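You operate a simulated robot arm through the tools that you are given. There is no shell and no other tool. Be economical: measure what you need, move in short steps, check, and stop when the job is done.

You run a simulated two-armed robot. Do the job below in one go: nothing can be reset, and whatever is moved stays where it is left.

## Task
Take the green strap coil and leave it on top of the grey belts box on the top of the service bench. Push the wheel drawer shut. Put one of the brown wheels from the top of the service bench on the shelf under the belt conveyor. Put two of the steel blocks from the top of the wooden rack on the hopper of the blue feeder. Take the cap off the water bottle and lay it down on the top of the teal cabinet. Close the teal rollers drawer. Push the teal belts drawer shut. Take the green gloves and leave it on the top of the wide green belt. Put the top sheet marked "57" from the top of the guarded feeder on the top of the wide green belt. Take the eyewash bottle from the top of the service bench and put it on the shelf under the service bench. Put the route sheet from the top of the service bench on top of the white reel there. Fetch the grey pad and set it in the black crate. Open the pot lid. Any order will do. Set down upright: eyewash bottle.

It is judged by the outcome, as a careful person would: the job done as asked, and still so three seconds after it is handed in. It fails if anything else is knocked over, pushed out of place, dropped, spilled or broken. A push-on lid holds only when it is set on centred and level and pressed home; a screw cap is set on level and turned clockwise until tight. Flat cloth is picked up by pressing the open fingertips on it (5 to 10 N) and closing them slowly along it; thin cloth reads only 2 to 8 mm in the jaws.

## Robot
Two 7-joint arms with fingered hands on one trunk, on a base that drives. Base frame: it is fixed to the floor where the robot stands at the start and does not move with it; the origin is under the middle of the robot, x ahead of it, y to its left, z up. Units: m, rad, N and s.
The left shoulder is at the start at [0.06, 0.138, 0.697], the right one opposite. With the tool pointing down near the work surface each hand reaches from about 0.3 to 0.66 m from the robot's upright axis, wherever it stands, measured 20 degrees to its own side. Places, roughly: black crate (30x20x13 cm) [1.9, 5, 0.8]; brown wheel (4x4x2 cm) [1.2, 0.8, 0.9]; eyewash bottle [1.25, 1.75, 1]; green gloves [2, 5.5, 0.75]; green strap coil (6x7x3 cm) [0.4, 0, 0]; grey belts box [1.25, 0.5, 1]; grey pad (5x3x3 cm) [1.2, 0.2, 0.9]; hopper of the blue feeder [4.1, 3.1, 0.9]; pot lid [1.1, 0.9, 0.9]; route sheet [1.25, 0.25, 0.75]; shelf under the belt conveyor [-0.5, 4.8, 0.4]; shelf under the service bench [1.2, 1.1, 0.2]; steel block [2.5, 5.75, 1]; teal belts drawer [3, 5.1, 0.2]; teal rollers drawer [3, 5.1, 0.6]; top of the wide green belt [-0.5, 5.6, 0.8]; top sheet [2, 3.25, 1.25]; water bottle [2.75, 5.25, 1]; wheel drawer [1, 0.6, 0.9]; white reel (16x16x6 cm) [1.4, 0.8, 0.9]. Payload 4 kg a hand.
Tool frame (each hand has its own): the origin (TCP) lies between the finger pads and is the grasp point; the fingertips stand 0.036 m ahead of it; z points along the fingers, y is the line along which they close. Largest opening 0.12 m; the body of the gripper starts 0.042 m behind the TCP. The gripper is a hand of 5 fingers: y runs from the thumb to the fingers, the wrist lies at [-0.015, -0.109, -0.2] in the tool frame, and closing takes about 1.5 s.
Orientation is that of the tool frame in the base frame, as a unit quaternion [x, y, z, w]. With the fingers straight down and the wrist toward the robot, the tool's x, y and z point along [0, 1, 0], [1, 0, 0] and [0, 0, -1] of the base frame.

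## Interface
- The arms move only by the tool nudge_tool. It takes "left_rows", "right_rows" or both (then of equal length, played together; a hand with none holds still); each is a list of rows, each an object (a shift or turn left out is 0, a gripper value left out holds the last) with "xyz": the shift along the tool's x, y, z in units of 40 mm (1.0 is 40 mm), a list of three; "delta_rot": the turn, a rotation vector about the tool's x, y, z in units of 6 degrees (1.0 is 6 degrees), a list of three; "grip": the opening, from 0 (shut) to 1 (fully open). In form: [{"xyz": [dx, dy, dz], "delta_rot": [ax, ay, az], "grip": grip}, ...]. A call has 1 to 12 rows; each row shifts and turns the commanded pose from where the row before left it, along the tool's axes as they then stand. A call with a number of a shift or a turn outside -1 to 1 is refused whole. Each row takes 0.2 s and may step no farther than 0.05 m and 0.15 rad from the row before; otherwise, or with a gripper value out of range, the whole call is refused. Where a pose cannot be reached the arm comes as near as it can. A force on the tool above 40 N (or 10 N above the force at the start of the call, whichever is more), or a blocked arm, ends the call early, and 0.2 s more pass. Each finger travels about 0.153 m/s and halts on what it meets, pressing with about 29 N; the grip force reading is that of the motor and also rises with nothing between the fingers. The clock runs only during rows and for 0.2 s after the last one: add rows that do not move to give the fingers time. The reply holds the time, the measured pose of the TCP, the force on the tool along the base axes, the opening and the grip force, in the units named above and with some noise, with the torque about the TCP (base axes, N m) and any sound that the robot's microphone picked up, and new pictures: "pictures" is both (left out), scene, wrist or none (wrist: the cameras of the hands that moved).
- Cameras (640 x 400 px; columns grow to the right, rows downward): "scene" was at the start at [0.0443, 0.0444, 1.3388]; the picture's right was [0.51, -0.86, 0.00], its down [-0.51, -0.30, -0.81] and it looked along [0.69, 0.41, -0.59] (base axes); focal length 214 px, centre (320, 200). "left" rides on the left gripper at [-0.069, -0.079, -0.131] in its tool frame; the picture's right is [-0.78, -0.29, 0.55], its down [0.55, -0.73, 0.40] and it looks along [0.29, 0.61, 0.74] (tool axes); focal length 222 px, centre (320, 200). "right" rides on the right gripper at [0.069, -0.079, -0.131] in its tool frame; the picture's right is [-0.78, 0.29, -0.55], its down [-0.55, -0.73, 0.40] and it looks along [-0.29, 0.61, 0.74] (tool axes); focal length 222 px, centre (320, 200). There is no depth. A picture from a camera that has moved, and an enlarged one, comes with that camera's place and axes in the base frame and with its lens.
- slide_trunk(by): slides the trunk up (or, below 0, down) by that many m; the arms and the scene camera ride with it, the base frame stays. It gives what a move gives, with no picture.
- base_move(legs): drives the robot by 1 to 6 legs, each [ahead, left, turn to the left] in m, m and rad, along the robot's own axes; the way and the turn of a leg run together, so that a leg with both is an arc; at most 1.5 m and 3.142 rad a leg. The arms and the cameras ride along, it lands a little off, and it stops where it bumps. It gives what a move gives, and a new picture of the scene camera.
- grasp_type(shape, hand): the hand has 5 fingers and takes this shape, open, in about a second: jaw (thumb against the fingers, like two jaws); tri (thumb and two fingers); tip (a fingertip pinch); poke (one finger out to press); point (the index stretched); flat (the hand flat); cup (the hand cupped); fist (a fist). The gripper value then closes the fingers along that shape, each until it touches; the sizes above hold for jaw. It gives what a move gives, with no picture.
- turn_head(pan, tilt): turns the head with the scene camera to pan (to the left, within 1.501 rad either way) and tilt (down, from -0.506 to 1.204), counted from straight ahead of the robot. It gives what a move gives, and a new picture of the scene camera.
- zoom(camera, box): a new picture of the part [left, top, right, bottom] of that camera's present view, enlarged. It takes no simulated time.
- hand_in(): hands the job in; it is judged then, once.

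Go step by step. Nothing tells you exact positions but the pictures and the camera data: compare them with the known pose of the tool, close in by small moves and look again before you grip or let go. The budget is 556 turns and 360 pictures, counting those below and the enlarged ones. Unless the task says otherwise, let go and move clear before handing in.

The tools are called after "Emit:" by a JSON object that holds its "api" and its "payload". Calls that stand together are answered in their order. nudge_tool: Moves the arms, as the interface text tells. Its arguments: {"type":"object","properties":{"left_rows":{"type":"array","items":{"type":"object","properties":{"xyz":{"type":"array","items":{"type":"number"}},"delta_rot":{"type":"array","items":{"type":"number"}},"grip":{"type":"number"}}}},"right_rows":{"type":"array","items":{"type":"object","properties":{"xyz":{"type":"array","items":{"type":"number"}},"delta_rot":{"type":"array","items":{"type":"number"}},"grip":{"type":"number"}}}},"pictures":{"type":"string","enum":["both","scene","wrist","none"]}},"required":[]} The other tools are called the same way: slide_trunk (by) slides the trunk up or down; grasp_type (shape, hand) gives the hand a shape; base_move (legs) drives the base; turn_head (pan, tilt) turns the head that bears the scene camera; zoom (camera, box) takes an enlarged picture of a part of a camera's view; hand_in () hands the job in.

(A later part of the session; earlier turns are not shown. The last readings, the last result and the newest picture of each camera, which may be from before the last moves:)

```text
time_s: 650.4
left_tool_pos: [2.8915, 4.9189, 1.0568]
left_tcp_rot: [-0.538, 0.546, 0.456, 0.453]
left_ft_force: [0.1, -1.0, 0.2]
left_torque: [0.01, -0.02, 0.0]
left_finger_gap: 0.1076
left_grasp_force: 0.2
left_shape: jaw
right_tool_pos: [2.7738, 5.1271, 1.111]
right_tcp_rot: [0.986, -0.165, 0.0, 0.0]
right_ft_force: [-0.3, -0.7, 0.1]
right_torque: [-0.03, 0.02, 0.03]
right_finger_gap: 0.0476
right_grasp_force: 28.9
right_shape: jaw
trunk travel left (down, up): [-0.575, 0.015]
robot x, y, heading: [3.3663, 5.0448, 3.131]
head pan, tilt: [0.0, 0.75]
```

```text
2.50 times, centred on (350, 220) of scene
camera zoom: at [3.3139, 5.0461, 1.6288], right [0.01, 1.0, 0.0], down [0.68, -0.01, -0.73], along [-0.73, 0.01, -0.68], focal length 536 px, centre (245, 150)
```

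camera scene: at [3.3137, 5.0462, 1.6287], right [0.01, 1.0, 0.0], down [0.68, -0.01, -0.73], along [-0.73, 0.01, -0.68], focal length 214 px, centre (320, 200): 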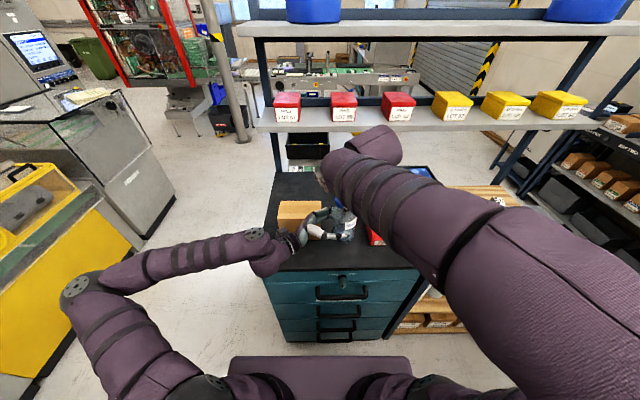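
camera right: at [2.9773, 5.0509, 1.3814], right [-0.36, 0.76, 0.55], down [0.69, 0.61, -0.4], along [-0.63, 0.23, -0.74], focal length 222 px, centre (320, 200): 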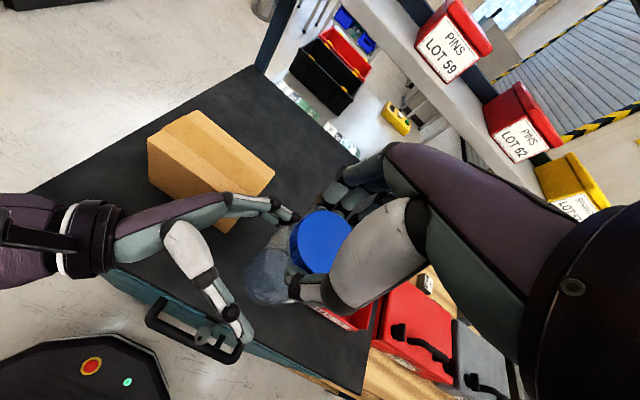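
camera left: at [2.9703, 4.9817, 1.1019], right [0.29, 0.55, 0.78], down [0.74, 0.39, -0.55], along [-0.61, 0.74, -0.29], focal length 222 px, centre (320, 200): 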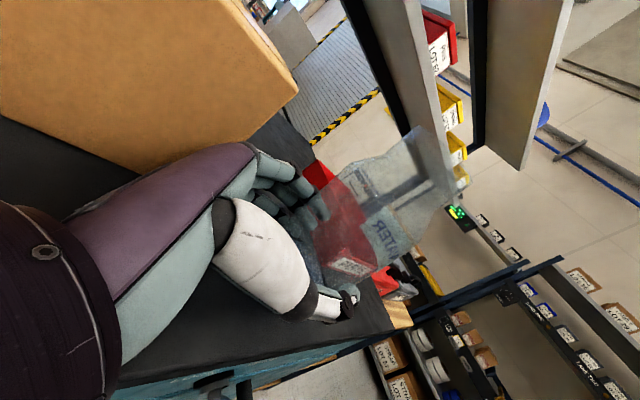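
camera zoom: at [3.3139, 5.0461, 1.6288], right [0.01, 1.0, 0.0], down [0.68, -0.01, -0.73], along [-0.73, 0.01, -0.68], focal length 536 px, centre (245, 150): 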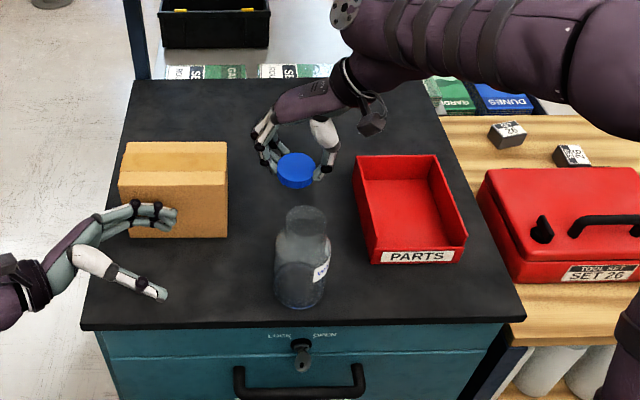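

Clear. Lower the cap to the surface.

Emit:
{"api": "nudge_tool", "payload": {"right_rows": [{"xyz": [0, 0, 0.8]}, {"xyz": [0, 0, 0.8]}, {"xyz": [0, 0, 0.4]}, {"xyz": [0, 0, 0.2]}, {}], "pictures": "none"}}

Emit:
{"api": "nudge_tool", "payload": {"right_rows": [{"xyz": [0, 0, 0.12]}, {"xyz": [0, 0, 0.12]}, {}], "pictures": "none"}}

```text
time_s: 651.6
left_tool_pos: [2.8905, 4.9197, 1.0563]
left_tcp_rot: [-0.538, 0.547, 0.456, 0.451]
left_ft_force: [0.0, 0.1, -0.3]
left_torque: [0.03, 0.0, 0.0]
left_finger_gap: 0.1077
left_grasp_force: 0.0
left_shape: jaw
right_tool_pos: [2.7717, 5.1251, 1.0239]
right_tcp_rot: [0.986, -0.166, 0.0, 0.0]
right_ft_force: [0.8, -1.1, -0.2]
right_torque: [0.0, -0.02, -0.03]
right_finger_gap: 0.0479
right_grasp_force: 28.4
right_shape: jaw
trunk travel left (down, up): [-0.575, 0.015]
robot x, y, heading: [3.3674, 5.0444, 3.132]
head pan, tilt: [0.0, 0.75]
```

```text
time_s: 652.4
left_tool_pos: [2.8916, 4.9199, 1.0573]
left_tcp_rot: [-0.537, 0.547, 0.457, 0.452]
left_ft_force: [-0.1, -0.5, -0.1]
left_torque: [0.0, 0.01, 0.03]
left_finger_gap: 0.1081
left_grasp_force: 0.1
left_shape: jaw
right_tool_pos: [2.7703, 5.1245, 1.0148]
right_tcp_rot: [0.986, -0.166, 0.0, 0.0]
right_ft_force: [0.0, 0.0, -0.5]
right_torque: [-0.01, 0.0, 0.01]
right_finger_gap: 0.0481
right_grasp_force: 29.2
right_shape: jaw
trunk travel left (down, up): [-0.575, 0.015]
robot x, y, heading: [3.3653, 5.045, 3.13]
head pan, tilt: [0.0, 0.75]
```

Emit:
{"api": "nudge_tool", "payload": {"right_rows": [{"xyz": [0, 0, 0.12]}, {"xyz": [0, 0, 0.12]}, {"xyz": [0, 0, 0.1]}, {}], "pictures": "none"}}

```text
time_s: 653.4
left_tool_pos: [2.8934, 4.9194, 1.0572]
left_tcp_rot: [-0.538, 0.546, 0.457, 0.452]
left_ft_force: [-0.2, -0.3, 0.2]
left_torque: [0.0, 0.0, 0.02]
left_finger_gap: 0.1081
left_grasp_force: 0.0
left_shape: jaw
right_tool_pos: [2.7692, 5.1243, 1.0067]
right_tcp_rot: [0.986, -0.167, -0.003, 0.001]
right_ft_force: [-1.9, -0.5, 32.3]
right_torque: [0.02, -0.01, 0.03]
right_finger_gap: 0.0492
right_grasp_force: 28.8
right_shape: jaw
trunk travel left (down, up): [-0.575, 0.015]
robot x, y, heading: [3.3662, 5.048, 3.135]
head pan, tilt: [0.0, 0.75]
```

Release the cap and raise; reset the left hand to fingers-down.

Emit:
{"api": "nudge_tool", "payload": {"right_rows": [{"xyz": [0, 0, -0.1]}, {"grip": 0.6}, {"grip": 0.75}, {"grip": 0.75}, {"xyz": [0, 0, -0.5]}, {"xyz": [0, 0, -0.9]}, {"xyz": [0, 0, -0.9]}, {"xyz": [0, 0, -0.9]}, {"xyz": [0, 0, -0.9]}, {"xyz": [0, 0, -0.9]}, {"xyz": [0, 0, -0.9]}, {}], "left_rows": [{"xyz": [0, 0, -0.9]}, {"xyz": [0, 0, -0.9]}, {"xyz": [0, 0, -0.9]}, {"xyz": [-0.5, 0, -0.8]}, {"xyz": [-0.9, 0, 0]}, {"xyz": [-0.9, 0, 0]}, {"xyz": [-0.9, 0, 0]}, {"xyz": [-0.9, 0, 0]}, {"xyz": [-0.5, 0, 0]}, {"delta_rot": [0, 1, 0]}, {"delta_rot": [0, 1, 0]}, {"delta_rot": [0, 1, 0]}], "pictures": "scene"}}

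Emit:
{"api": "nudge_tool", "payload": {"left_rows": [{"delta_rot": [0, 1, 0]}, {"delta_rot": [0, 1, 0]}, {"delta_rot": [0, 1, 0]}, {"delta_rot": [0, 1, 0]}, {"delta_rot": [0, 1, 0]}, {"delta_rot": [0, 1, 0]}, {"delta_rot": [0, 1, 0]}, {"delta_rot": [0, 1, 0]}, {"delta_rot": [0, 1, 0]}, {"delta_rot": [0, 1, 0]}, {"delta_rot": [0, 0.3, 0]}], "right_rows": [{"delta_rot": [0, 0, 1]}, {"delta_rot": [0, 0, 1]}, {"delta_rot": [0, 0, 1]}, {"delta_rot": [0, 0, 1]}, {"delta_rot": [0, 0, 1]}, {"delta_rot": [0, 0, 1]}, {"delta_rot": [0, 0, 1]}, {"delta_rot": [0, 0, 1]}, {"delta_rot": [0, 0, 1]}, {"delta_rot": [0, 0, 1]}, {"delta_rot": [0, 0, 1]}], "pictures": "none"}}

```text
time_s: 656.0
left_tool_pos: [2.8937, 4.8166, 1.2642]
left_tcp_rot: [-0.602, 0.611, 0.366, 0.36]
left_ft_force: [1.2, -0.5, 0.1]
left_torque: [0.01, 0.01, 0.01]
left_finger_gap: 0.1077
left_grasp_force: 0.0
left_shape: jaw
right_tool_pos: [2.7677, 5.1248, 1.2401]
right_tcp_rot: [0.986, -0.166, 0.001, 0.0]
right_ft_force: [-0.4, 0.0, -0.2]
right_torque: [-0.01, -0.02, 0.02]
right_finger_gap: 0.0901
right_grasp_force: 0.1
right_shape: jaw
trunk travel left (down, up): [-0.575, 0.015]
robot x, y, heading: [3.3636, 5.0447, 3.129]
head pan, tilt: [0.0, 0.75]
camera scene: at [3.3136, 5.0472, 1.6287], right [0.01, 1.0, 0.0], down [0.68, -0.01, -0.73], along [-0.73, 0.01, -0.68], focal length 214 px, centre (320, 200)
```

scene: 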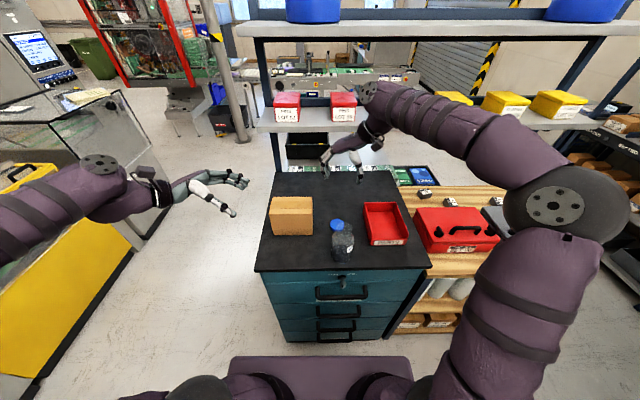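

```text
time_s: 658.4
left_tool_pos: [2.8935, 4.8158, 1.262]
left_tcp_rot: [-0.705, 0.709, 0.005, -0.004]
left_ft_force: [0.3, -0.4, -0.4]
left_torque: [0.01, 0.01, -0.03]
left_finger_gap: 0.108
left_grasp_force: 0.0
left_shape: jaw
right_tool_pos: [2.7702, 5.1247, 1.2416]
right_tcp_rot: [0.736, -0.677, 0.001, 0.0]
right_ft_force: [-0.1, -0.2, 0.2]
right_torque: [-0.04, 0.01, 0.0]
right_finger_gap: 0.0901
right_grasp_force: 0.1
right_shape: jaw
trunk travel left (down, up): [-0.575, 0.015]
robot x, y, heading: [3.3678, 5.0467, 3.135]
head pan, tilt: [0.0, 0.75]
```

The cap lies on the cabinet top. Now the steel blocks behind the tool boxes (x≈2.62, y≈5.64 and 5.85). Shift the base right.

Emit:
{"api": "base_move", "payload": {"legs": [[0, -0.7, 0]]}}

Emit:
{"api": "zoom", "payload": {"camera": "scene", "box": [220, 130, 440, 270]}}

Emit:
{"api": "zoom", "payload": {"camera": "right", "box": [0, 0, 640, 400]}}

```text
time_s: 662.1
left_tool_pos: [2.8989, 5.4865, 1.2632]
left_tcp_rot: [-0.706, 0.708, 0.005, -0.004]
left_ft_force: [0.6, 0.2, 0.1]
left_torque: [-0.01, -0.02, -0.02]
left_finger_gap: 0.1077
left_grasp_force: 0.0
left_shape: jaw
right_tool_pos: [2.7754, 5.7968, 1.2416]
right_tcp_rot: [0.737, -0.676, 0.0, -0.001]
right_ft_force: [-0.8, 0.1, 0.4]
right_torque: [-0.05, 0.01, 0.02]
right_finger_gap: 0.0899
right_grasp_force: 0.0
right_shape: jaw
trunk travel left (down, up): [-0.575, 0.015]
robot x, y, heading: [3.3745, 5.7189, 3.132]
head pan, tilt: [0.0, 0.75]
camera scene: at [3.3192, 5.7177, 1.6287], right [0.01, 1.0, 0.0], down [0.68, -0.01, -0.73], along [-0.73, 0.01, -0.68], focal length 214 px, centre (320, 200)
```

scene: 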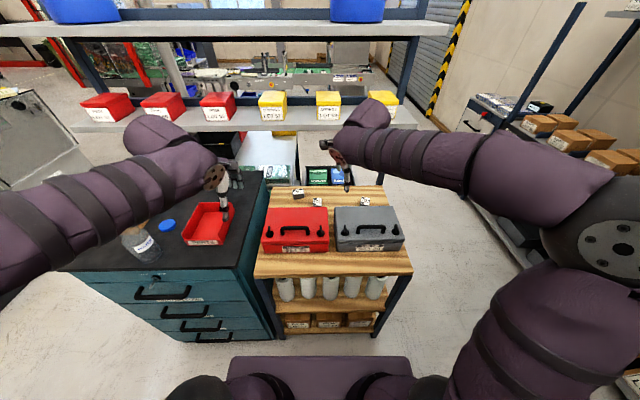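

```text
2.86 times, centred on (330, 200) of scene
camera zoom: at [3.3192, 5.7177, 1.6287], right [0.01, 1.0, 0.0], down [0.68, -0.01, -0.73], along [-0.73, 0.01, -0.68], focal length 613 px, centre (291, 200)
```

zoom: 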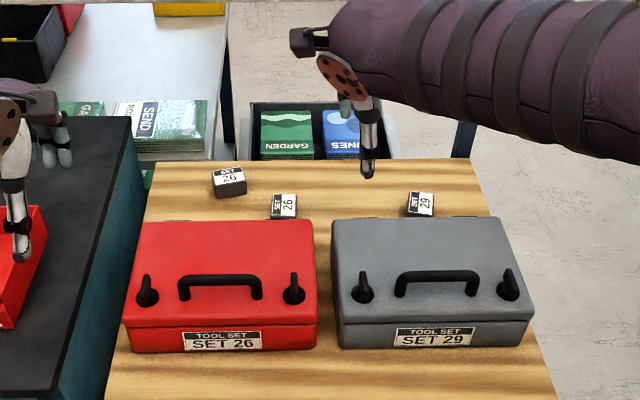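

```text
1.00 times, centred on (320, 200) of right (not enlarged: the box is as wide or as high as the picture)
camera zoom: at [2.8586, 5.7337, 1.3717], right [-0.36, 0.76, 0.55], down [0.69, 0.61, -0.4], along [-0.63, 0.23, -0.74], focal length 222 px, centre (320, 200)
```

zoom: 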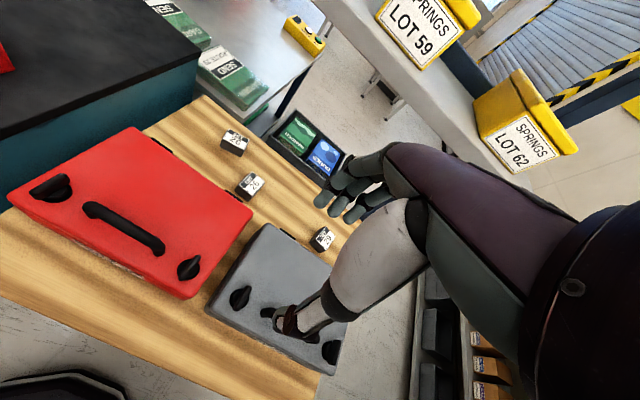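

Blocks: "26" at (2.577, 5.712) and "29" at (2.573, 5.935), rack top z≈0.912. Take the "29" with the right hand: lower behind the box edge then move in under the shelf.

Emit:
{"api": "nudge_tool", "payload": {"right_rows": [{"xyz": [-0.9, 0, 0.4], "grip": 0.7}, {"xyz": [-0.9, 0, 0.6]}, {"xyz": [-0.9, 0, 0.6]}, {"xyz": [-0.74, 0, 0.7]}, {"xyz": [0, 0.8, 0.3]}, {"xyz": [0, 0.9, 0]}, {"xyz": [0, 0.9, 0]}, {"xyz": [0, 0.9, 0]}, {"xyz": [0, 0.9, 0]}, {"xyz": [0, 0.4, 0]}, {}], "pictures": "both"}}

```text
time_s: 664.5
left_tool_pos: [2.8988, 5.4861, 1.2629]
left_tcp_rot: [-0.705, 0.709, 0.004, -0.004]
left_ft_force: [-0.1, 0.3, 0.6]
left_torque: [0.06, 0.0, 0.0]
left_finger_gap: 0.1079
left_grasp_force: 0.1
left_shape: jaw
right_tool_pos: [2.5716, 5.9179, 1.136]
right_tcp_rot: [0.736, -0.677, 0.0, -0.001]
right_ft_force: [0.2, -0.4, 0.1]
right_torque: [-0.01, 0.01, -0.01]
right_finger_gap: 0.0842
right_grasp_force: 0.1
right_shape: jaw
trunk travel left (down, up): [-0.575, 0.015]
robot x, y, heading: [3.3735, 5.7165, 3.131]
head pan, tilt: [0.0, 0.75]
camera scene: at [3.3193, 5.717, 1.6288], right [0.01, 1.0, 0.0], down [0.68, -0.01, -0.73], along [-0.73, 0.01, -0.68], focal length 214 px, centre (320, 200)
camera right: at [2.6553, 5.8561, 1.2663], right [-0.36, 0.76, 0.55], down [0.69, 0.61, -0.4], along [-0.63, 0.23, -0.74], focal length 222 px, centre (320, 200)
```

scene: 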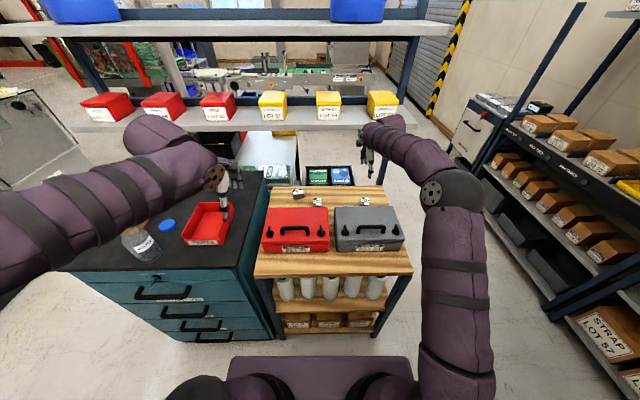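
right: 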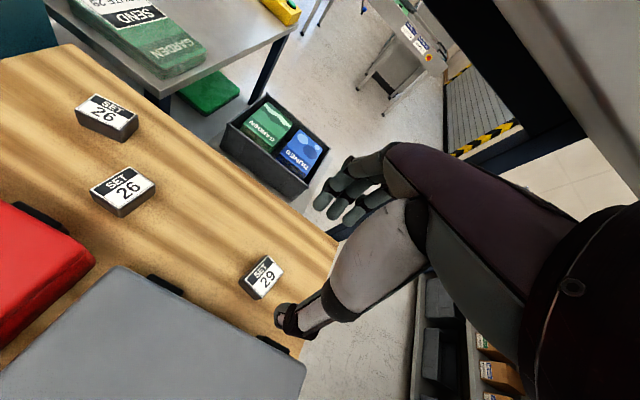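

Emit:
{"api": "nudge_tool", "payload": {"right_rows": [{"xyz": [-0.5, 0.26, 0.6]}, {"xyz": [0, 0, 0.9]}, {"xyz": [0, 0, 0.9]}, {"xyz": [0, 0, 0.9]}, {"xyz": [0, 0, 0.7]}, {}], "pictures": "wrist"}}

```text
time_s: 665.9
left_tool_pos: [2.8989, 5.4872, 1.2639]
left_tcp_rot: [-0.705, 0.709, 0.004, -0.004]
left_ft_force: [-0.3, -0.3, -0.3]
left_torque: [-0.04, 0.02, 0.04]
left_finger_gap: 0.1078
left_grasp_force: 0.0
left_shape: jaw
right_tool_pos: [2.5609, 5.9364, 0.9748]
right_tcp_rot: [0.737, -0.676, 0.001, -0.001]
right_ft_force: [-0.2, -0.2, 0.3]
right_torque: [0.01, 0.02, -0.03]
right_finger_gap: 0.084
right_grasp_force: 0.1
right_shape: jaw
trunk travel left (down, up): [-0.575, 0.015]
robot x, y, heading: [3.3753, 5.7197, 3.131]
head pan, tilt: [0.0, 0.75]
camera right: at [2.6449, 5.8734, 1.1064], right [-0.36, 0.76, 0.55], down [0.69, 0.61, -0.4], along [-0.63, 0.23, -0.74], focal length 222 px, centre (320, 200)
```

right: 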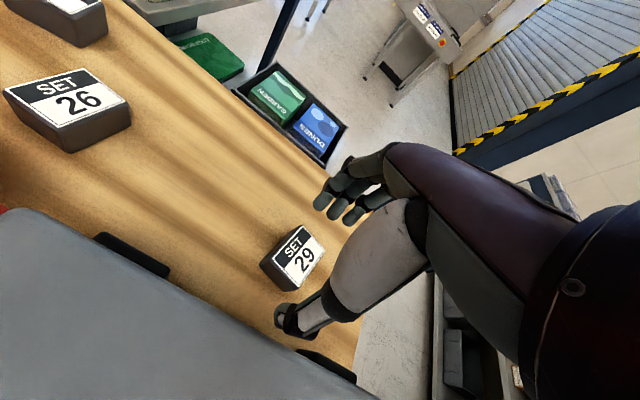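

Emit:
{"api": "nudge_tool", "payload": {"right_rows": [{"xyz": [0.16, -0.14, 0.5]}, {}, {"grip": 0.4}, {"grip": 0.2}, {"grip": 0.1}, {"grip": 0.1}, {"grip": 0.1}, {"xyz": [0, 0, -0.3]}, {"xyz": [0, 0, -0.6]}, {"xyz": [0, 0, -0.8]}], "pictures": "wrist"}}

```text
time_s: 668.1
left_tool_pos: [2.9, 5.4858, 1.2624]
left_tcp_rot: [-0.705, 0.709, 0.005, -0.004]
left_ft_force: [-0.7, -0.9, 1.1]
left_torque: [-0.01, 0.0, 0.0]
left_finger_gap: 0.1077
left_grasp_force: 0.1
left_shape: jaw
right_tool_pos: [2.5691, 5.9301, 1.0267]
right_tcp_rot: [0.737, -0.676, 0.0, 0.0]
right_ft_force: [1.0, 0.2, 0.3]
right_torque: [0.01, 0.02, -0.02]
right_finger_gap: 0.0121
right_grasp_force: 0.1
right_shape: jaw
trunk travel left (down, up): [-0.575, 0.015]
robot x, y, heading: [3.3716, 5.7187, 3.129]
head pan, tilt: [0.0, 0.75]
camera right: at [2.6525, 5.8671, 1.1568], right [-0.36, 0.76, 0.55], down [0.68, 0.61, -0.4], along [-0.64, 0.23, -0.74], focal length 222 px, centre (320, 200)
```

right: 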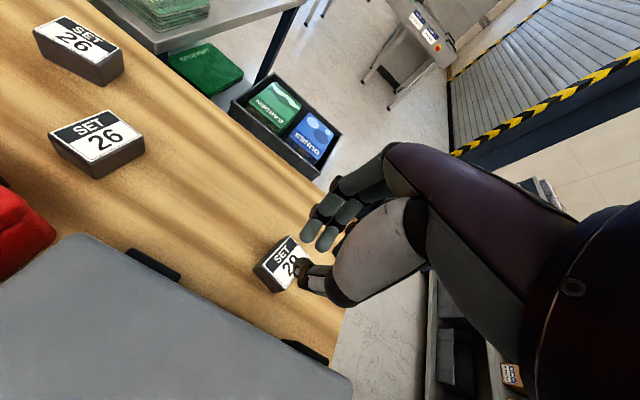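

The block is lower than I thought: about (2.54, 5.949, 0.875). Re-align and go lower.

Emit:
{"api": "nudge_tool", "payload": {"right_rows": [{"xyz": [-0.54, 0.68, 0], "grip": 0.7}, {"xyz": [0, 0, 0.8]}, {"xyz": [0, 0, 0.8]}, {"xyz": [0, 0, 0.8]}, {}], "pictures": "wrist"}}

```text
time_s: 669.3
left_tool_pos: [2.8997, 5.4865, 1.2622]
left_tcp_rot: [-0.705, 0.709, 0.005, -0.004]
left_ft_force: [-0.2, -0.4, 0.2]
left_torque: [-0.01, 0.03, 0.02]
left_finger_gap: 0.1079
left_grasp_force: 0.1
left_shape: jaw
right_tool_pos: [2.5388, 5.9481, 0.9305]
right_tcp_rot: [0.737, -0.676, 0.001, 0.0]
right_ft_force: [-0.3, 0.6, -0.2]
right_torque: [-0.01, 0.0, 0.06]
right_finger_gap: 0.0837
right_grasp_force: 0.0
right_shape: jaw
trunk travel left (down, up): [-0.575, 0.015]
robot x, y, heading: [3.3746, 5.7171, 3.139]
head pan, tilt: [0.0, 0.75]
camera right: at [2.6227, 5.8861, 1.0608], right [-0.36, 0.76, 0.55], down [0.69, 0.61, -0.4], along [-0.63, 0.23, -0.74], focal length 222 px, centre (320, 200)
```

right: 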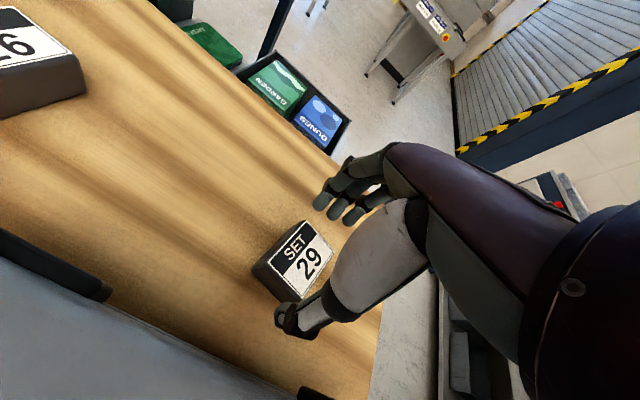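

Emit:
{"api": "nudge_tool", "payload": {"right_rows": [{"xyz": [0, 0, 0.4]}, {"xyz": [0, 0, 0.25]}, {"xyz": [0, 0, 0.15]}, {}], "pictures": "none"}}

Emit:
{"api": "nudge_tool", "payload": {"right_rows": [{"grip": 0.4}, {"grip": 0.2}, {"grip": 0.1}, {"grip": 0.1}, {"grip": 0.1}, {"xyz": [0, 0, -0.3]}, {"xyz": [0, 0, -0.6]}, {"xyz": [0, 0, -0.8]}], "pictures": "wrist"}}

```text
time_s: 670.3
left_tool_pos: [2.8989, 5.4865, 1.2631]
left_tcp_rot: [-0.706, 0.709, 0.005, -0.004]
left_ft_force: [-0.6, 0.1, -0.2]
left_torque: [-0.01, -0.04, -0.01]
left_finger_gap: 0.108
left_grasp_force: 0.1
left_shape: jaw
right_tool_pos: [2.5374, 5.9489, 0.8976]
right_tcp_rot: [0.736, -0.677, 0.0, 0.0]
right_ft_force: [-0.5, 0.8, -0.4]
right_torque: [-0.05, 0.03, -0.04]
right_finger_gap: 0.0835
right_grasp_force: 0.1
right_shape: jaw
trunk travel left (down, up): [-0.575, 0.015]
robot x, y, heading: [3.3746, 5.7194, 3.135]
head pan, tilt: [0.0, 0.75]
```

```text
time_s: 672.1
left_tool_pos: [2.8997, 5.4853, 1.2634]
left_tcp_rot: [-0.705, 0.709, 0.006, -0.004]
left_ft_force: [-0.2, 0.6, 0.7]
left_torque: [-0.01, -0.01, -0.03]
left_finger_gap: 0.108
left_grasp_force: 0.1
left_shape: jaw
right_tool_pos: [2.5362, 5.9513, 0.964]
right_tcp_rot: [0.737, -0.676, 0.0, 0.0]
right_ft_force: [0.2, -1.2, -4.7]
right_torque: [-0.02, 0.03, 0.0]
right_finger_gap: 0.0573
right_grasp_force: 29.4
right_shape: jaw
trunk travel left (down, up): [-0.575, 0.015]
robot x, y, heading: [3.3748, 5.7173, 3.132]
head pan, tilt: [0.0, 0.75]
camera right: at [2.6201, 5.8877, 1.0953], right [-0.36, 0.76, 0.55], down [0.69, 0.61, -0.4], along [-0.63, 0.23, -0.74], focal length 222 px, centre (320, 200)
```

right: 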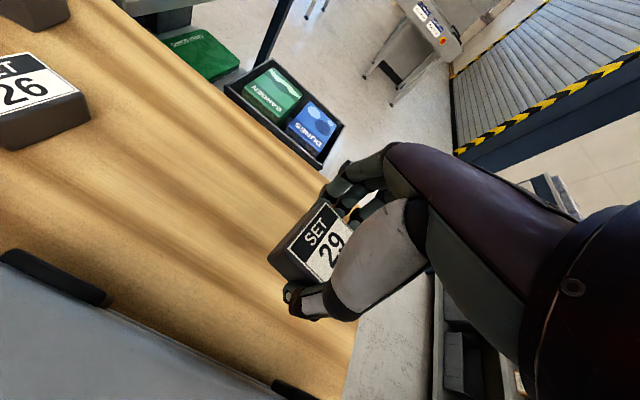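

Block "29" held. Lift it over the tool box and retract.

Emit:
{"api": "nudge_tool", "payload": {"right_rows": [{"xyz": [0, 0, -0.8]}, {"xyz": [0, 0, -0.9]}, {"xyz": [0, 0, -0.9]}, {"xyz": [0, 0, -0.8]}, {"xyz": [0, -0.8, 0]}, {"xyz": [0, -0.9, 0]}, {"xyz": [0, -0.9, 0]}, {"xyz": [0, -0.9, 0]}, {"xyz": [0, -0.9, 0]}, {"xyz": [0, -0.9, -0.3]}, {"xyz": [0, -0.5, -0.8]}, {"xyz": [-0.5, 0, -0.8]}], "pictures": "none"}}

Emit:
{"api": "nudge_tool", "payload": {"left_rows": [{"xyz": [-0.9, 0.2, 0.3], "grip": 0.8}, {"xyz": [-0.9, 0.4, 0.5]}, {"xyz": [-0.9, 0.6, 0.5]}, {"xyz": [-0.9, 0.6, 0.6]}, {"xyz": [-0.9, 0.6, 0.6]}, {"xyz": [-0.9, 0.6, 0.6]}, {"xyz": [-0.3, 0.9, 0]}, {"xyz": [0, 0.9, 0]}, {"xyz": [0, 0.9, 0]}, {"xyz": [0, 0.9, 0]}, {"xyz": [0, 0.9, 0]}, {}], "pictures": "wrist"}}

```text
time_s: 674.7
left_tool_pos: [2.8983, 5.4872, 1.2625]
left_tcp_rot: [-0.705, 0.709, 0.004, -0.004]
left_ft_force: [-0.9, -0.7, -0.4]
left_torque: [0.0, 0.02, 0.0]
left_finger_gap: 0.1075
left_grasp_force: 0.1
left_shape: jaw
right_tool_pos: [2.7685, 5.9888, 1.1747]
right_tcp_rot: [0.737, -0.676, 0.0, -0.001]
right_ft_force: [-0.6, 0.0, -4.6]
right_torque: [-0.01, 0.0, 0.01]
right_finger_gap: 0.0575
right_grasp_force: 29.1
right_shape: jaw
trunk travel left (down, up): [-0.575, 0.015]
robot x, y, heading: [3.3729, 5.7198, 3.138]
head pan, tilt: [0.0, 0.75]
```

```text
time_s: 677.3
left_tool_pos: [2.5967, 5.7181, 1.1442]
left_tcp_rot: [-0.704, 0.71, 0.005, -0.003]
left_ft_force: [0.6, 0.8, -0.4]
left_torque: [0.0, 0.02, 0.01]
left_finger_gap: 0.0965
left_grasp_force: 0.0
left_shape: jaw
right_tool_pos: [2.7692, 5.9882, 1.1754]
right_tcp_rot: [0.736, -0.676, -0.001, 0.001]
right_ft_force: [0.2, 0.0, -4.8]
right_torque: [0.02, -0.02, -0.01]
right_finger_gap: 0.0574
right_grasp_force: 28.7
right_shape: jaw
trunk travel left (down, up): [-0.575, 0.015]
robot x, y, heading: [3.3715, 5.7148, 3.132]
head pan, tilt: [0.0, 0.75]
camera left: at [2.6781, 5.7864, 1.2732], right [0.29, 0.78, -0.55], down [0.73, -0.55, -0.41], along [-0.62, -0.28, -0.73], focal length 222 px, centre (320, 200)
```

left: 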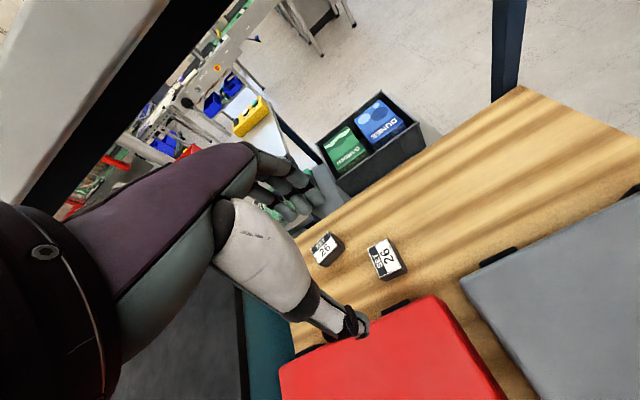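

Emit:
{"api": "nudge_tool", "payload": {"left_rows": [{"xyz": [0.1, 0.7, 0.5]}, {"xyz": [0.09, 0.62, 0.6]}, {"xyz": [0, 0, 0.9]}, {"xyz": [0, 0, 0.9]}, {"xyz": [0, 0, 0.9]}, {"xyz": [0, 0, 0.9]}, {"xyz": [0, 0, 0.6]}, {}], "pictures": "wrist"}}

```text
time_s: 679.1
left_tool_pos: [2.5435, 5.7115, 0.9305]
left_tcp_rot: [-0.705, 0.709, 0.005, -0.004]
left_ft_force: [-1.1, -0.9, -0.3]
left_torque: [0.01, 0.0, -0.03]
left_finger_gap: 0.096
left_grasp_force: 0.1
left_shape: jaw
right_tool_pos: [2.7677, 5.9881, 1.176]
right_tcp_rot: [0.736, -0.677, 0.0, -0.001]
right_ft_force: [-0.8, 1.1, -4.7]
right_torque: [0.01, -0.03, 0.04]
right_finger_gap: 0.0572
right_grasp_force: 29.0
right_shape: jaw
trunk travel left (down, up): [-0.575, 0.015]
robot x, y, heading: [3.3711, 5.7123, 3.133]
head pan, tilt: [0.0, 0.75]
camera left: at [2.6242, 5.7794, 1.0607], right [0.29, 0.78, -0.55], down [0.73, -0.55, -0.41], along [-0.62, -0.28, -0.73], focal length 222 px, centre (320, 200)
```

left: 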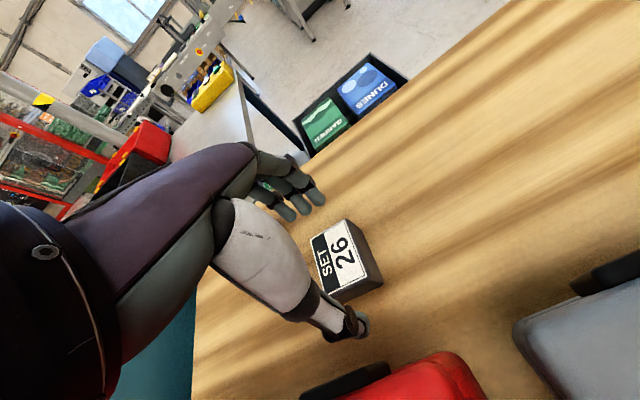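

Emit:
{"api": "nudge_tool", "payload": {"left_rows": [{"xyz": [0, 0, 0.4]}, {"xyz": [0, 0, 0.4]}, {}, {"grip": 0.4}, {"grip": 0.2}, {"grip": 0.1}, {"grip": 0.1}, {"grip": 0.1}, {"xyz": [0, 0, -0.3]}, {"xyz": [0, 0, -0.6]}, {"xyz": [0, 0, -0.8]}], "pictures": "wrist"}}

```text
time_s: 681.5
left_tool_pos: [2.5436, 5.7106, 0.9664]
left_tcp_rot: [-0.706, 0.708, 0.005, -0.004]
left_ft_force: [0.3, 0.3, -5.6]
left_torque: [0.0, 0.0, 0.01]
left_finger_gap: 0.055
left_grasp_force: 28.8
left_shape: jaw
right_tool_pos: [2.7699, 5.9893, 1.1758]
right_tcp_rot: [0.736, -0.677, 0.0, -0.001]
right_ft_force: [-0.1, -0.1, -4.5]
right_torque: [-0.02, 0.02, 0.0]
right_finger_gap: 0.0572
right_grasp_force: 29.8
right_shape: jaw
trunk travel left (down, up): [-0.575, 0.015]
robot x, y, heading: [3.3741, 5.7183, 3.131]
head pan, tilt: [0.0, 0.75]
camera left: at [2.6241, 5.7783, 1.0954], right [0.29, 0.78, -0.55], down [0.73, -0.55, -0.41], along [-0.62, -0.28, -0.73], focal length 222 px, centre (320, 200)
```

left: 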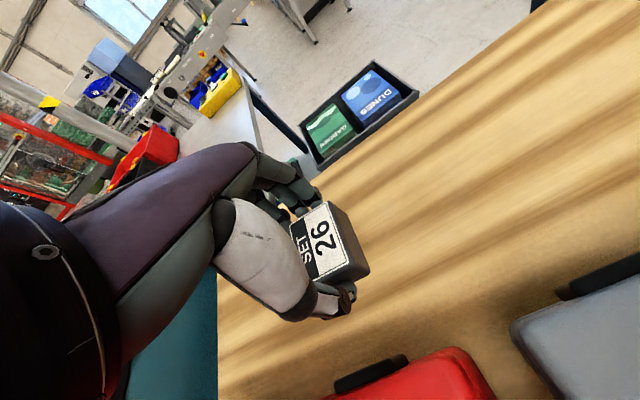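

Both blocks are held. Retract and drive to the blue feeder.

Emit:
{"api": "nudge_tool", "payload": {"left_rows": [{"xyz": [0, 0, -0.8]}, {"xyz": [0, 0, -0.9]}, {"xyz": [0, 0, -0.9]}, {"xyz": [0, 0, -0.8]}, {"xyz": [0, -0.8, 0]}, {"xyz": [0, -0.9, 0]}, {"xyz": [0, -0.9, 0]}, {"xyz": [0, -0.9, 0]}, {"xyz": [0, -0.9, 0]}, {"xyz": [0, -0.9, -0.3]}, {"xyz": [0.5, -0.9, -0.3]}, {"xyz": [0.9, 0, -0.3]}], "pictures": "none"}}

Emit:
{"api": "base_move", "payload": {"legs": [[-0.33, 0, 0], [0, 1.45, 0], [0, 0, 1.57]]}}

Emit:
{"api": "turn_head", "payload": {"pan": 0, "tilt": 0.6}}

```text
time_s: 684.1
left_tool_pos: [2.791, 5.6532, 1.1382]
left_tcp_rot: [-0.706, 0.709, 0.004, -0.003]
left_ft_force: [-0.3, -0.5, -4.4]
left_torque: [0.0, -0.03, -0.01]
left_finger_gap: 0.0552
left_grasp_force: 29.1
left_shape: jaw
right_tool_pos: [2.7684, 5.9878, 1.1758]
right_tcp_rot: [0.737, -0.676, 0.001, -0.001]
right_ft_force: [-0.5, -0.5, -5.3]
right_torque: [0.03, -0.02, 0.01]
right_finger_gap: 0.0574
right_grasp_force: 29.4
right_shape: jaw
trunk travel left (down, up): [-0.575, 0.015]
robot x, y, heading: [3.3694, 5.7164, 3.135]
head pan, tilt: [0.0, 0.75]
```

```text
time_s: 697.0
left_tool_pos: [3.7953, 3.7043, 1.1372]
left_tcp_rot: [1.0, 0.019, -0.001, 0.006]
left_ft_force: [-0.2, 0.3, -4.6]
left_torque: [0.02, -0.02, -0.04]
left_finger_gap: 0.0553
left_grasp_force: 29.5
left_shape: jaw
right_tool_pos: [3.462, 3.6676, 1.1749]
right_tcp_rot: [0.998, 0.064, 0.0, -0.001]
right_ft_force: [-0.2, 0.7, -3.5]
right_torque: [0.0, -0.01, 0.02]
right_finger_gap: 0.0571
right_grasp_force: 29.1
right_shape: jaw
trunk travel left (down, up): [-0.575, 0.015]
robot x, y, heading: [3.7054, 4.281, -1.534]
head pan, tilt: [0.0, 0.75]
camera scene: at [3.7088, 4.2288, 1.6287], right [-1.0, -0.03, 0.0], down [-0.02, 0.68, -0.73], along [0.03, -0.73, -0.68], focal length 214 px, centre (320, 200)
```

scene: 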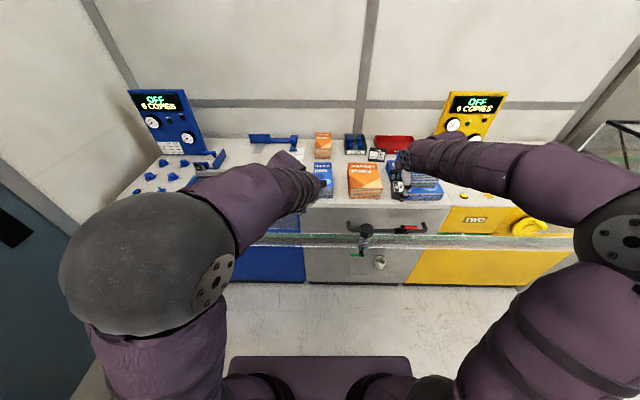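

```text
time_s: 697.7
left_tool_pos: [3.7946, 3.7041, 1.1377]
left_tcp_rot: [1.0, 0.02, -0.001, 0.005]
left_ft_force: [-0.6, 0.1, -4.9]
left_torque: [0.0, 0.0, 0.0]
left_finger_gap: 0.0551
left_grasp_force: 28.8
left_shape: jaw
right_tool_pos: [3.462, 3.6671, 1.1748]
right_tcp_rot: [0.998, 0.063, 0.0, -0.001]
right_ft_force: [-0.2, -0.5, -4.6]
right_torque: [0.0, -0.01, 0.02]
right_finger_gap: 0.0569
right_grasp_force: 28.8
right_shape: jaw
trunk travel left (down, up): [-0.575, 0.015]
robot x, y, heading: [3.7057, 4.282, -1.537]
head pan, tilt: [0.0, 0.6]
camera scene: at [3.7088, 4.2233, 1.6415], right [-1.0, -0.03, 0.0], down [-0.02, 0.57, -0.82], along [0.03, -0.82, -0.57], focal length 214 px, centre (320, 200)
```

scene: 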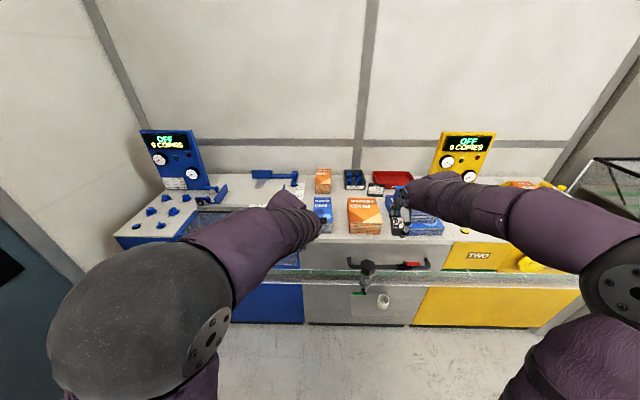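

Emit:
{"api": "zoom", "payload": {"camera": "left", "box": [0, 0, 640, 400]}}

Emit:
{"api": "zoom", "payload": {"camera": "scene", "box": [110, 120, 350, 270]}}

```text
1.00 times, centred on (320, 200) of left (not enlarged: the box is as wide or as high as the picture)
camera zoom: at [3.7227, 3.7818, 1.2671], right [-0.8, 0.26, -0.55], down [0.52, 0.75, -0.41], along [0.31, -0.61, -0.73], focal length 222 px, centre (320, 200)
```

zoom: 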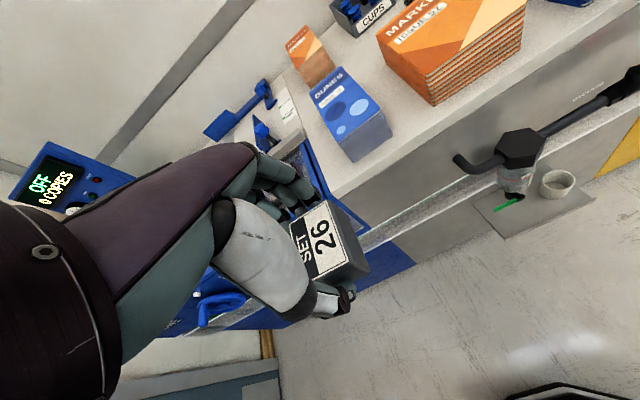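

```text
2.67 times, centred on (230, 195) of scene
camera zoom: at [3.7088, 4.2233, 1.6415], right [-1.0, -0.03, 0.0], down [-0.02, 0.57, -0.82], along [0.03, -0.82, -0.57], focal length 572 px, centre (560, 213)
```

zoom: 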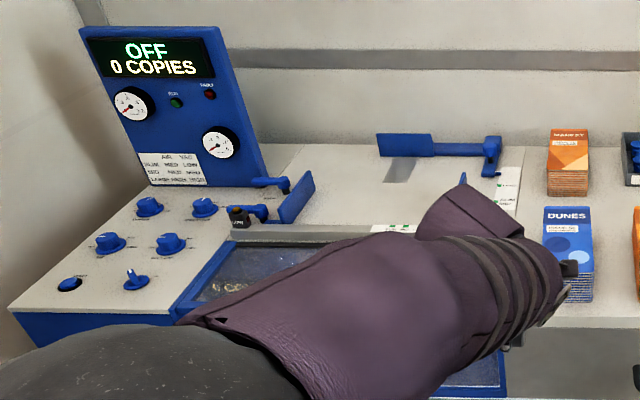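

The hopper plate is around (4.1, 3.1), z≈0.9. Raise the hands and approach.

Emit:
{"api": "nudge_tool", "payload": {"left_rows": [{"xyz": [0, -0.4, -0.9]}, {"xyz": [0, -0.4, -0.9]}, {"xyz": [0, -0.4, -0.9]}, {"xyz": [0, 0, -0.6]}], "right_rows": [{"xyz": [0, -0.8, -0.8]}, {"xyz": [0, -0.8, -0.8]}, {"xyz": [0, -0.8, -0.6]}, {"xyz": [0, -0.8, 0]}], "pictures": "none"}}

Emit:
{"api": "base_move", "payload": {"legs": [[0, 0.33, -0.035], [0.38, 0, 0]]}}

Emit:
{"api": "zoom", "payload": {"camera": "left", "box": [0, 0, 640, 400]}}

```text
time_s: 698.7
left_tool_pos: [3.7923, 3.7522, 1.2711]
left_tcp_rot: [1.0, 0.018, 0.0, 0.006]
left_ft_force: [0.0, -0.5, -5.0]
left_torque: [-0.01, -0.03, -0.01]
left_finger_gap: 0.055
left_grasp_force: 29.0
left_shape: jaw
right_tool_pos: [3.4429, 3.7951, 1.2634]
right_tcp_rot: [0.998, 0.064, 0.0, -0.001]
right_ft_force: [-0.3, 0.4, -4.4]
right_torque: [0.02, -0.03, 0.04]
right_finger_gap: 0.0571
right_grasp_force: 29.1
right_shape: jaw
trunk travel left (down, up): [-0.575, 0.015]
robot x, y, heading: [3.7026, 4.2835, -1.539]
head pan, tilt: [0.0, 0.6]
```

```text
time_s: 702.9
left_tool_pos: [4.1056, 3.3679, 1.2709]
left_tcp_rot: [1.0, 0.001, -0.001, 0.005]
left_ft_force: [0.1, -0.1, -4.3]
left_torque: [0.02, 0.02, -0.01]
left_finger_gap: 0.0552
left_grasp_force: 29.0
left_shape: jaw
right_tool_pos: [3.7584, 3.4223, 1.262]
right_tcp_rot: [0.999, 0.046, 0.001, -0.001]
right_ft_force: [0.2, -0.4, -4.4]
right_torque: [0.03, -0.02, -0.02]
right_finger_gap: 0.0571
right_grasp_force: 28.8
right_shape: jaw
trunk travel left (down, up): [-0.575, 0.015]
robot x, y, heading: [4.0432, 3.9041, -1.571]
head pan, tilt: [0.0, 0.6]
camera scene: at [4.0394, 3.8421, 1.6415], right [-1.0, 0.0, 0.0], down [0.0, 0.57, -0.82], along [0.0, -0.82, -0.57], focal length 214 px, centre (320, 200)
```

scene: 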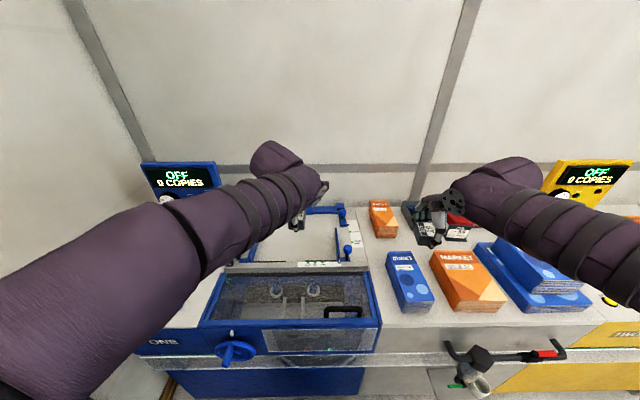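

```text
1.00 times, centred on (320, 200) of left (not enlarged: the box is as wide or as high as the picture)
camera zoom: at [4.0365, 3.4475, 1.4003], right [-0.79, 0.28, -0.55], down [0.55, 0.73, -0.41], along [0.29, -0.62, -0.73], focal length 222 px, centre (320, 200)
```

zoom: 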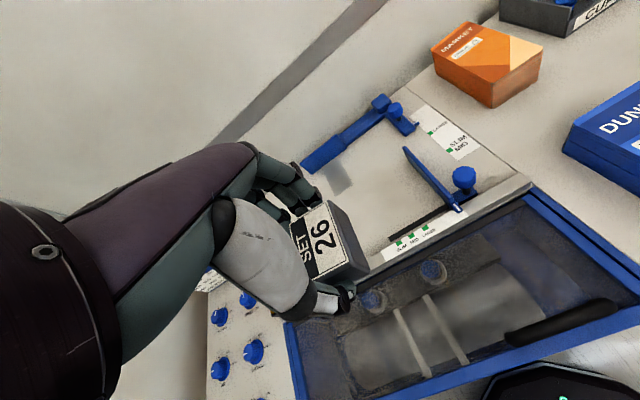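

Emit:
{"api": "base_move", "payload": {"legs": [[0.05, 0.02, 0]]}}

Emit:
{"api": "nudge_tool", "payload": {"left_rows": [{"xyz": [0.3, 0.85, 0]}, {"xyz": [0.3, 0.85, 0.2]}, {"xyz": [0.3, 0.85, 0.4]}, {"xyz": [0.3, 0.85, 0.4]}, {"xyz": [0.2, 0.85, 0.4]}, {"xyz": [0, 0.85, 0.4]}, {"xyz": [0, 0.7, 0.5]}, {"xyz": [0, 0, 0.9]}, {"xyz": [0, 0, 0.9]}, {"xyz": [0, 0, 0.9]}, {}], "pictures": "both"}}

```text
time_s: 703.8
left_tool_pos: [4.1276, 3.3177, 1.2707]
left_tcp_rot: [1.0, 0.001, -0.001, 0.005]
left_ft_force: [0.8, -1.2, -4.6]
left_torque: [0.05, 0.02, -0.02]
left_finger_gap: 0.0549
left_grasp_force: 29.0
left_shape: jaw
right_tool_pos: [3.7794, 3.373, 1.2626]
right_tcp_rot: [0.999, 0.047, 0.0, -0.003]
right_ft_force: [-0.5, 0.0, -4.8]
right_torque: [0.04, 0.0, -0.01]
right_finger_gap: 0.0568
right_grasp_force: 29.3
right_shape: jaw
trunk travel left (down, up): [-0.575, 0.015]
robot x, y, heading: [4.0619, 3.8595, -1.567]
head pan, tilt: [0.0, 0.6]
camera scene: at [4.0607, 3.7918, 1.6415], right [-1.0, 0.0, 0.0], down [0.0, 0.57, -0.82], along [0.0, -0.82, -0.57], focal length 214 px, centre (320, 200)
```

scene: 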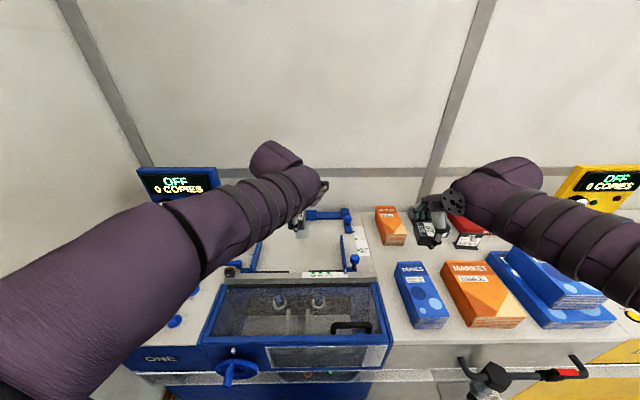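

```text
time_s: 706.2
left_tool_pos: [4.1825, 3.0858, 1.0727]
left_tcp_rot: [1.0, 0.002, -0.001, 0.006]
left_ft_force: [0.4, -0.1, -4.9]
left_torque: [0.0, -0.01, -0.01]
left_finger_gap: 0.055
left_grasp_force: 29.2
left_shape: jaw
right_tool_pos: [3.779, 3.376, 1.2637]
right_tcp_rot: [0.999, 0.047, 0.0, -0.001]
right_ft_force: [0.2, -0.3, -3.4]
right_torque: [0.01, 0.02, -0.01]
right_finger_gap: 0.0568
right_grasp_force: 29.3
right_shape: jaw
trunk travel left (down, up): [-0.575, 0.015]
robot x, y, heading: [4.062, 3.8548, -1.572]
head pan, tilt: [0.0, 0.6]
camera scene: at [4.06, 3.7947, 1.6416], right [-1.0, 0.0, 0.0], down [0.0, 0.57, -0.82], along [0.0, -0.82, -0.57], focal length 214 px, centre (320, 200)
camera left: at [4.1131, 3.1652, 1.2009], right [-0.79, 0.28, -0.55], down [0.55, 0.73, -0.41], along [0.29, -0.62, -0.73], focal length 222 px, centre (320, 200)
```

scene: 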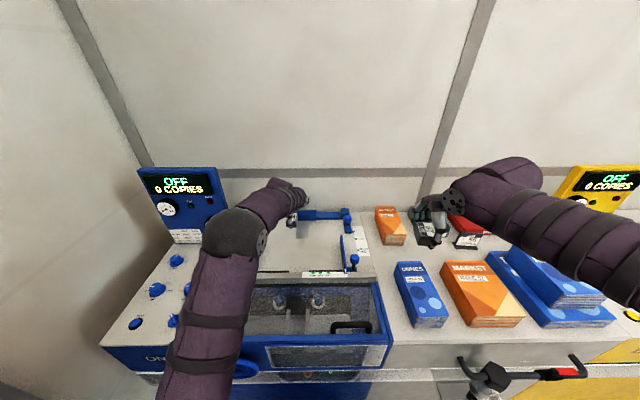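
left: 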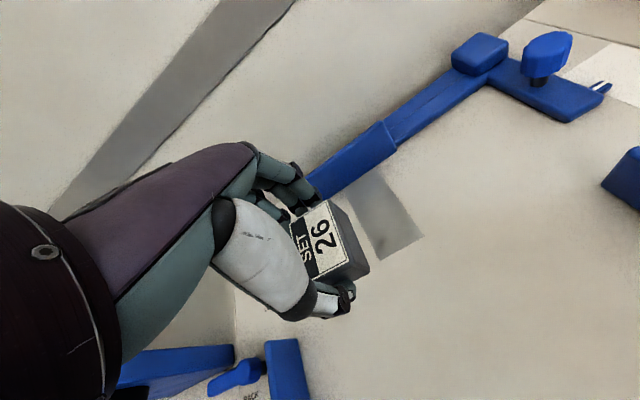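

Over the hopper plate. Lower to contact.

Emit:
{"api": "nudge_tool", "payload": {"left_rows": [{"xyz": [0, 0, 0.8]}, {"xyz": [0, 0, 0.6]}, {"xyz": [0, 0, 0.4]}, {}], "pictures": "none"}}

Emit:
{"api": "nudge_tool", "payload": {"left_rows": [{"xyz": [0, 0, 0.25]}, {"xyz": [0, 0, 0.25]}, {}], "pictures": "wrist"}}

```text
time_s: 707.2
left_tool_pos: [4.1821, 3.0858, 0.9978]
left_tcp_rot: [1.0, 0.002, 0.0, 0.006]
left_ft_force: [0.0, 0.3, -4.5]
left_torque: [0.04, -0.04, -0.02]
left_finger_gap: 0.0552
left_grasp_force: 28.5
left_shape: jaw
right_tool_pos: [3.7785, 3.376, 1.2624]
right_tcp_rot: [0.999, 0.046, -0.001, -0.001]
right_ft_force: [-1.5, -0.3, -4.3]
right_torque: [0.02, 0.03, -0.01]
right_finger_gap: 0.057
right_grasp_force: 29.5
right_shape: jaw
trunk travel left (down, up): [-0.575, 0.015]
robot x, y, heading: [4.0579, 3.8547, -1.568]
head pan, tilt: [0.0, 0.6]
```

```text
time_s: 708.0
left_tool_pos: [4.1812, 3.0856, 0.9798]
left_tcp_rot: [1.0, 0.002, -0.001, 0.006]
left_ft_force: [-0.5, 0.4, -5.0]
left_torque: [0.02, -0.08, 0.05]
left_finger_gap: 0.0554
left_grasp_force: 29.2
left_shape: jaw
right_tool_pos: [3.7793, 3.3768, 1.2628]
right_tcp_rot: [0.999, 0.046, 0.0, -0.002]
right_ft_force: [-0.2, -0.3, -5.6]
right_torque: [0.02, 0.02, 0.03]
right_finger_gap: 0.0571
right_grasp_force: 28.9
right_shape: jaw
trunk travel left (down, up): [-0.575, 0.015]
robot x, y, heading: [4.0631, 3.8564, -1.571]
head pan, tilt: [0.0, 0.6]
camera left: at [4.1119, 3.1648, 1.1091], right [-0.79, 0.28, -0.55], down [0.55, 0.73, -0.41], along [0.29, -0.62, -0.73], focal length 222 px, centre (320, 200)
```

left: 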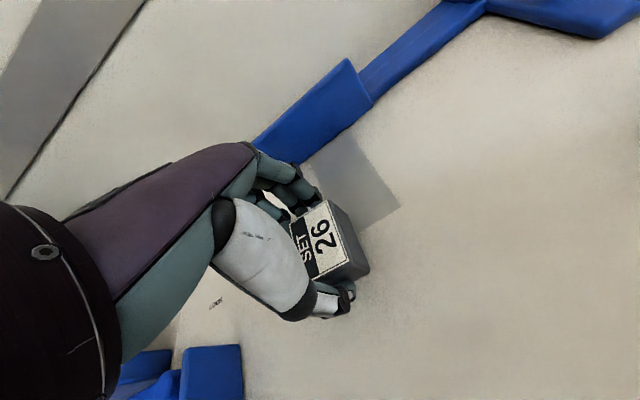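

Emit:
{"api": "nudge_tool", "payload": {"left_rows": [{"xyz": [0, 0, 0.25]}, {"xyz": [0, 0, 0.2]}, {"xyz": [0, 0, 0.2]}, {"xyz": [0, 0, 0.15]}, {}], "pictures": "none"}}

```text
time_s: 708.9
left_tool_pos: [4.1831, 3.0809, 0.9675]
left_tcp_rot: [1.0, 0.001, -0.003, 0.018]
left_ft_force: [0.9, 5.3, 17.2]
left_torque: [0.8, 0.01, 0.0]
left_finger_gap: 0.0552
left_grasp_force: 28.7
left_shape: jaw
right_tool_pos: [3.7793, 3.3765, 1.2643]
right_tcp_rot: [0.999, 0.046, 0.0, -0.002]
right_ft_force: [-1.0, 0.2, -4.3]
right_torque: [0.05, -0.01, 0.0]
right_finger_gap: 0.0571
right_grasp_force: 28.7
right_shape: jaw
trunk travel left (down, up): [-0.575, 0.015]
robot x, y, heading: [4.0602, 3.854, -1.572]
head pan, tilt: [0.0, 0.6]
stopped in row 4 (left hand): the force on the tool passed its limit at 46 N (the readings are from after the stop); the commanded pose is now the measured one
```

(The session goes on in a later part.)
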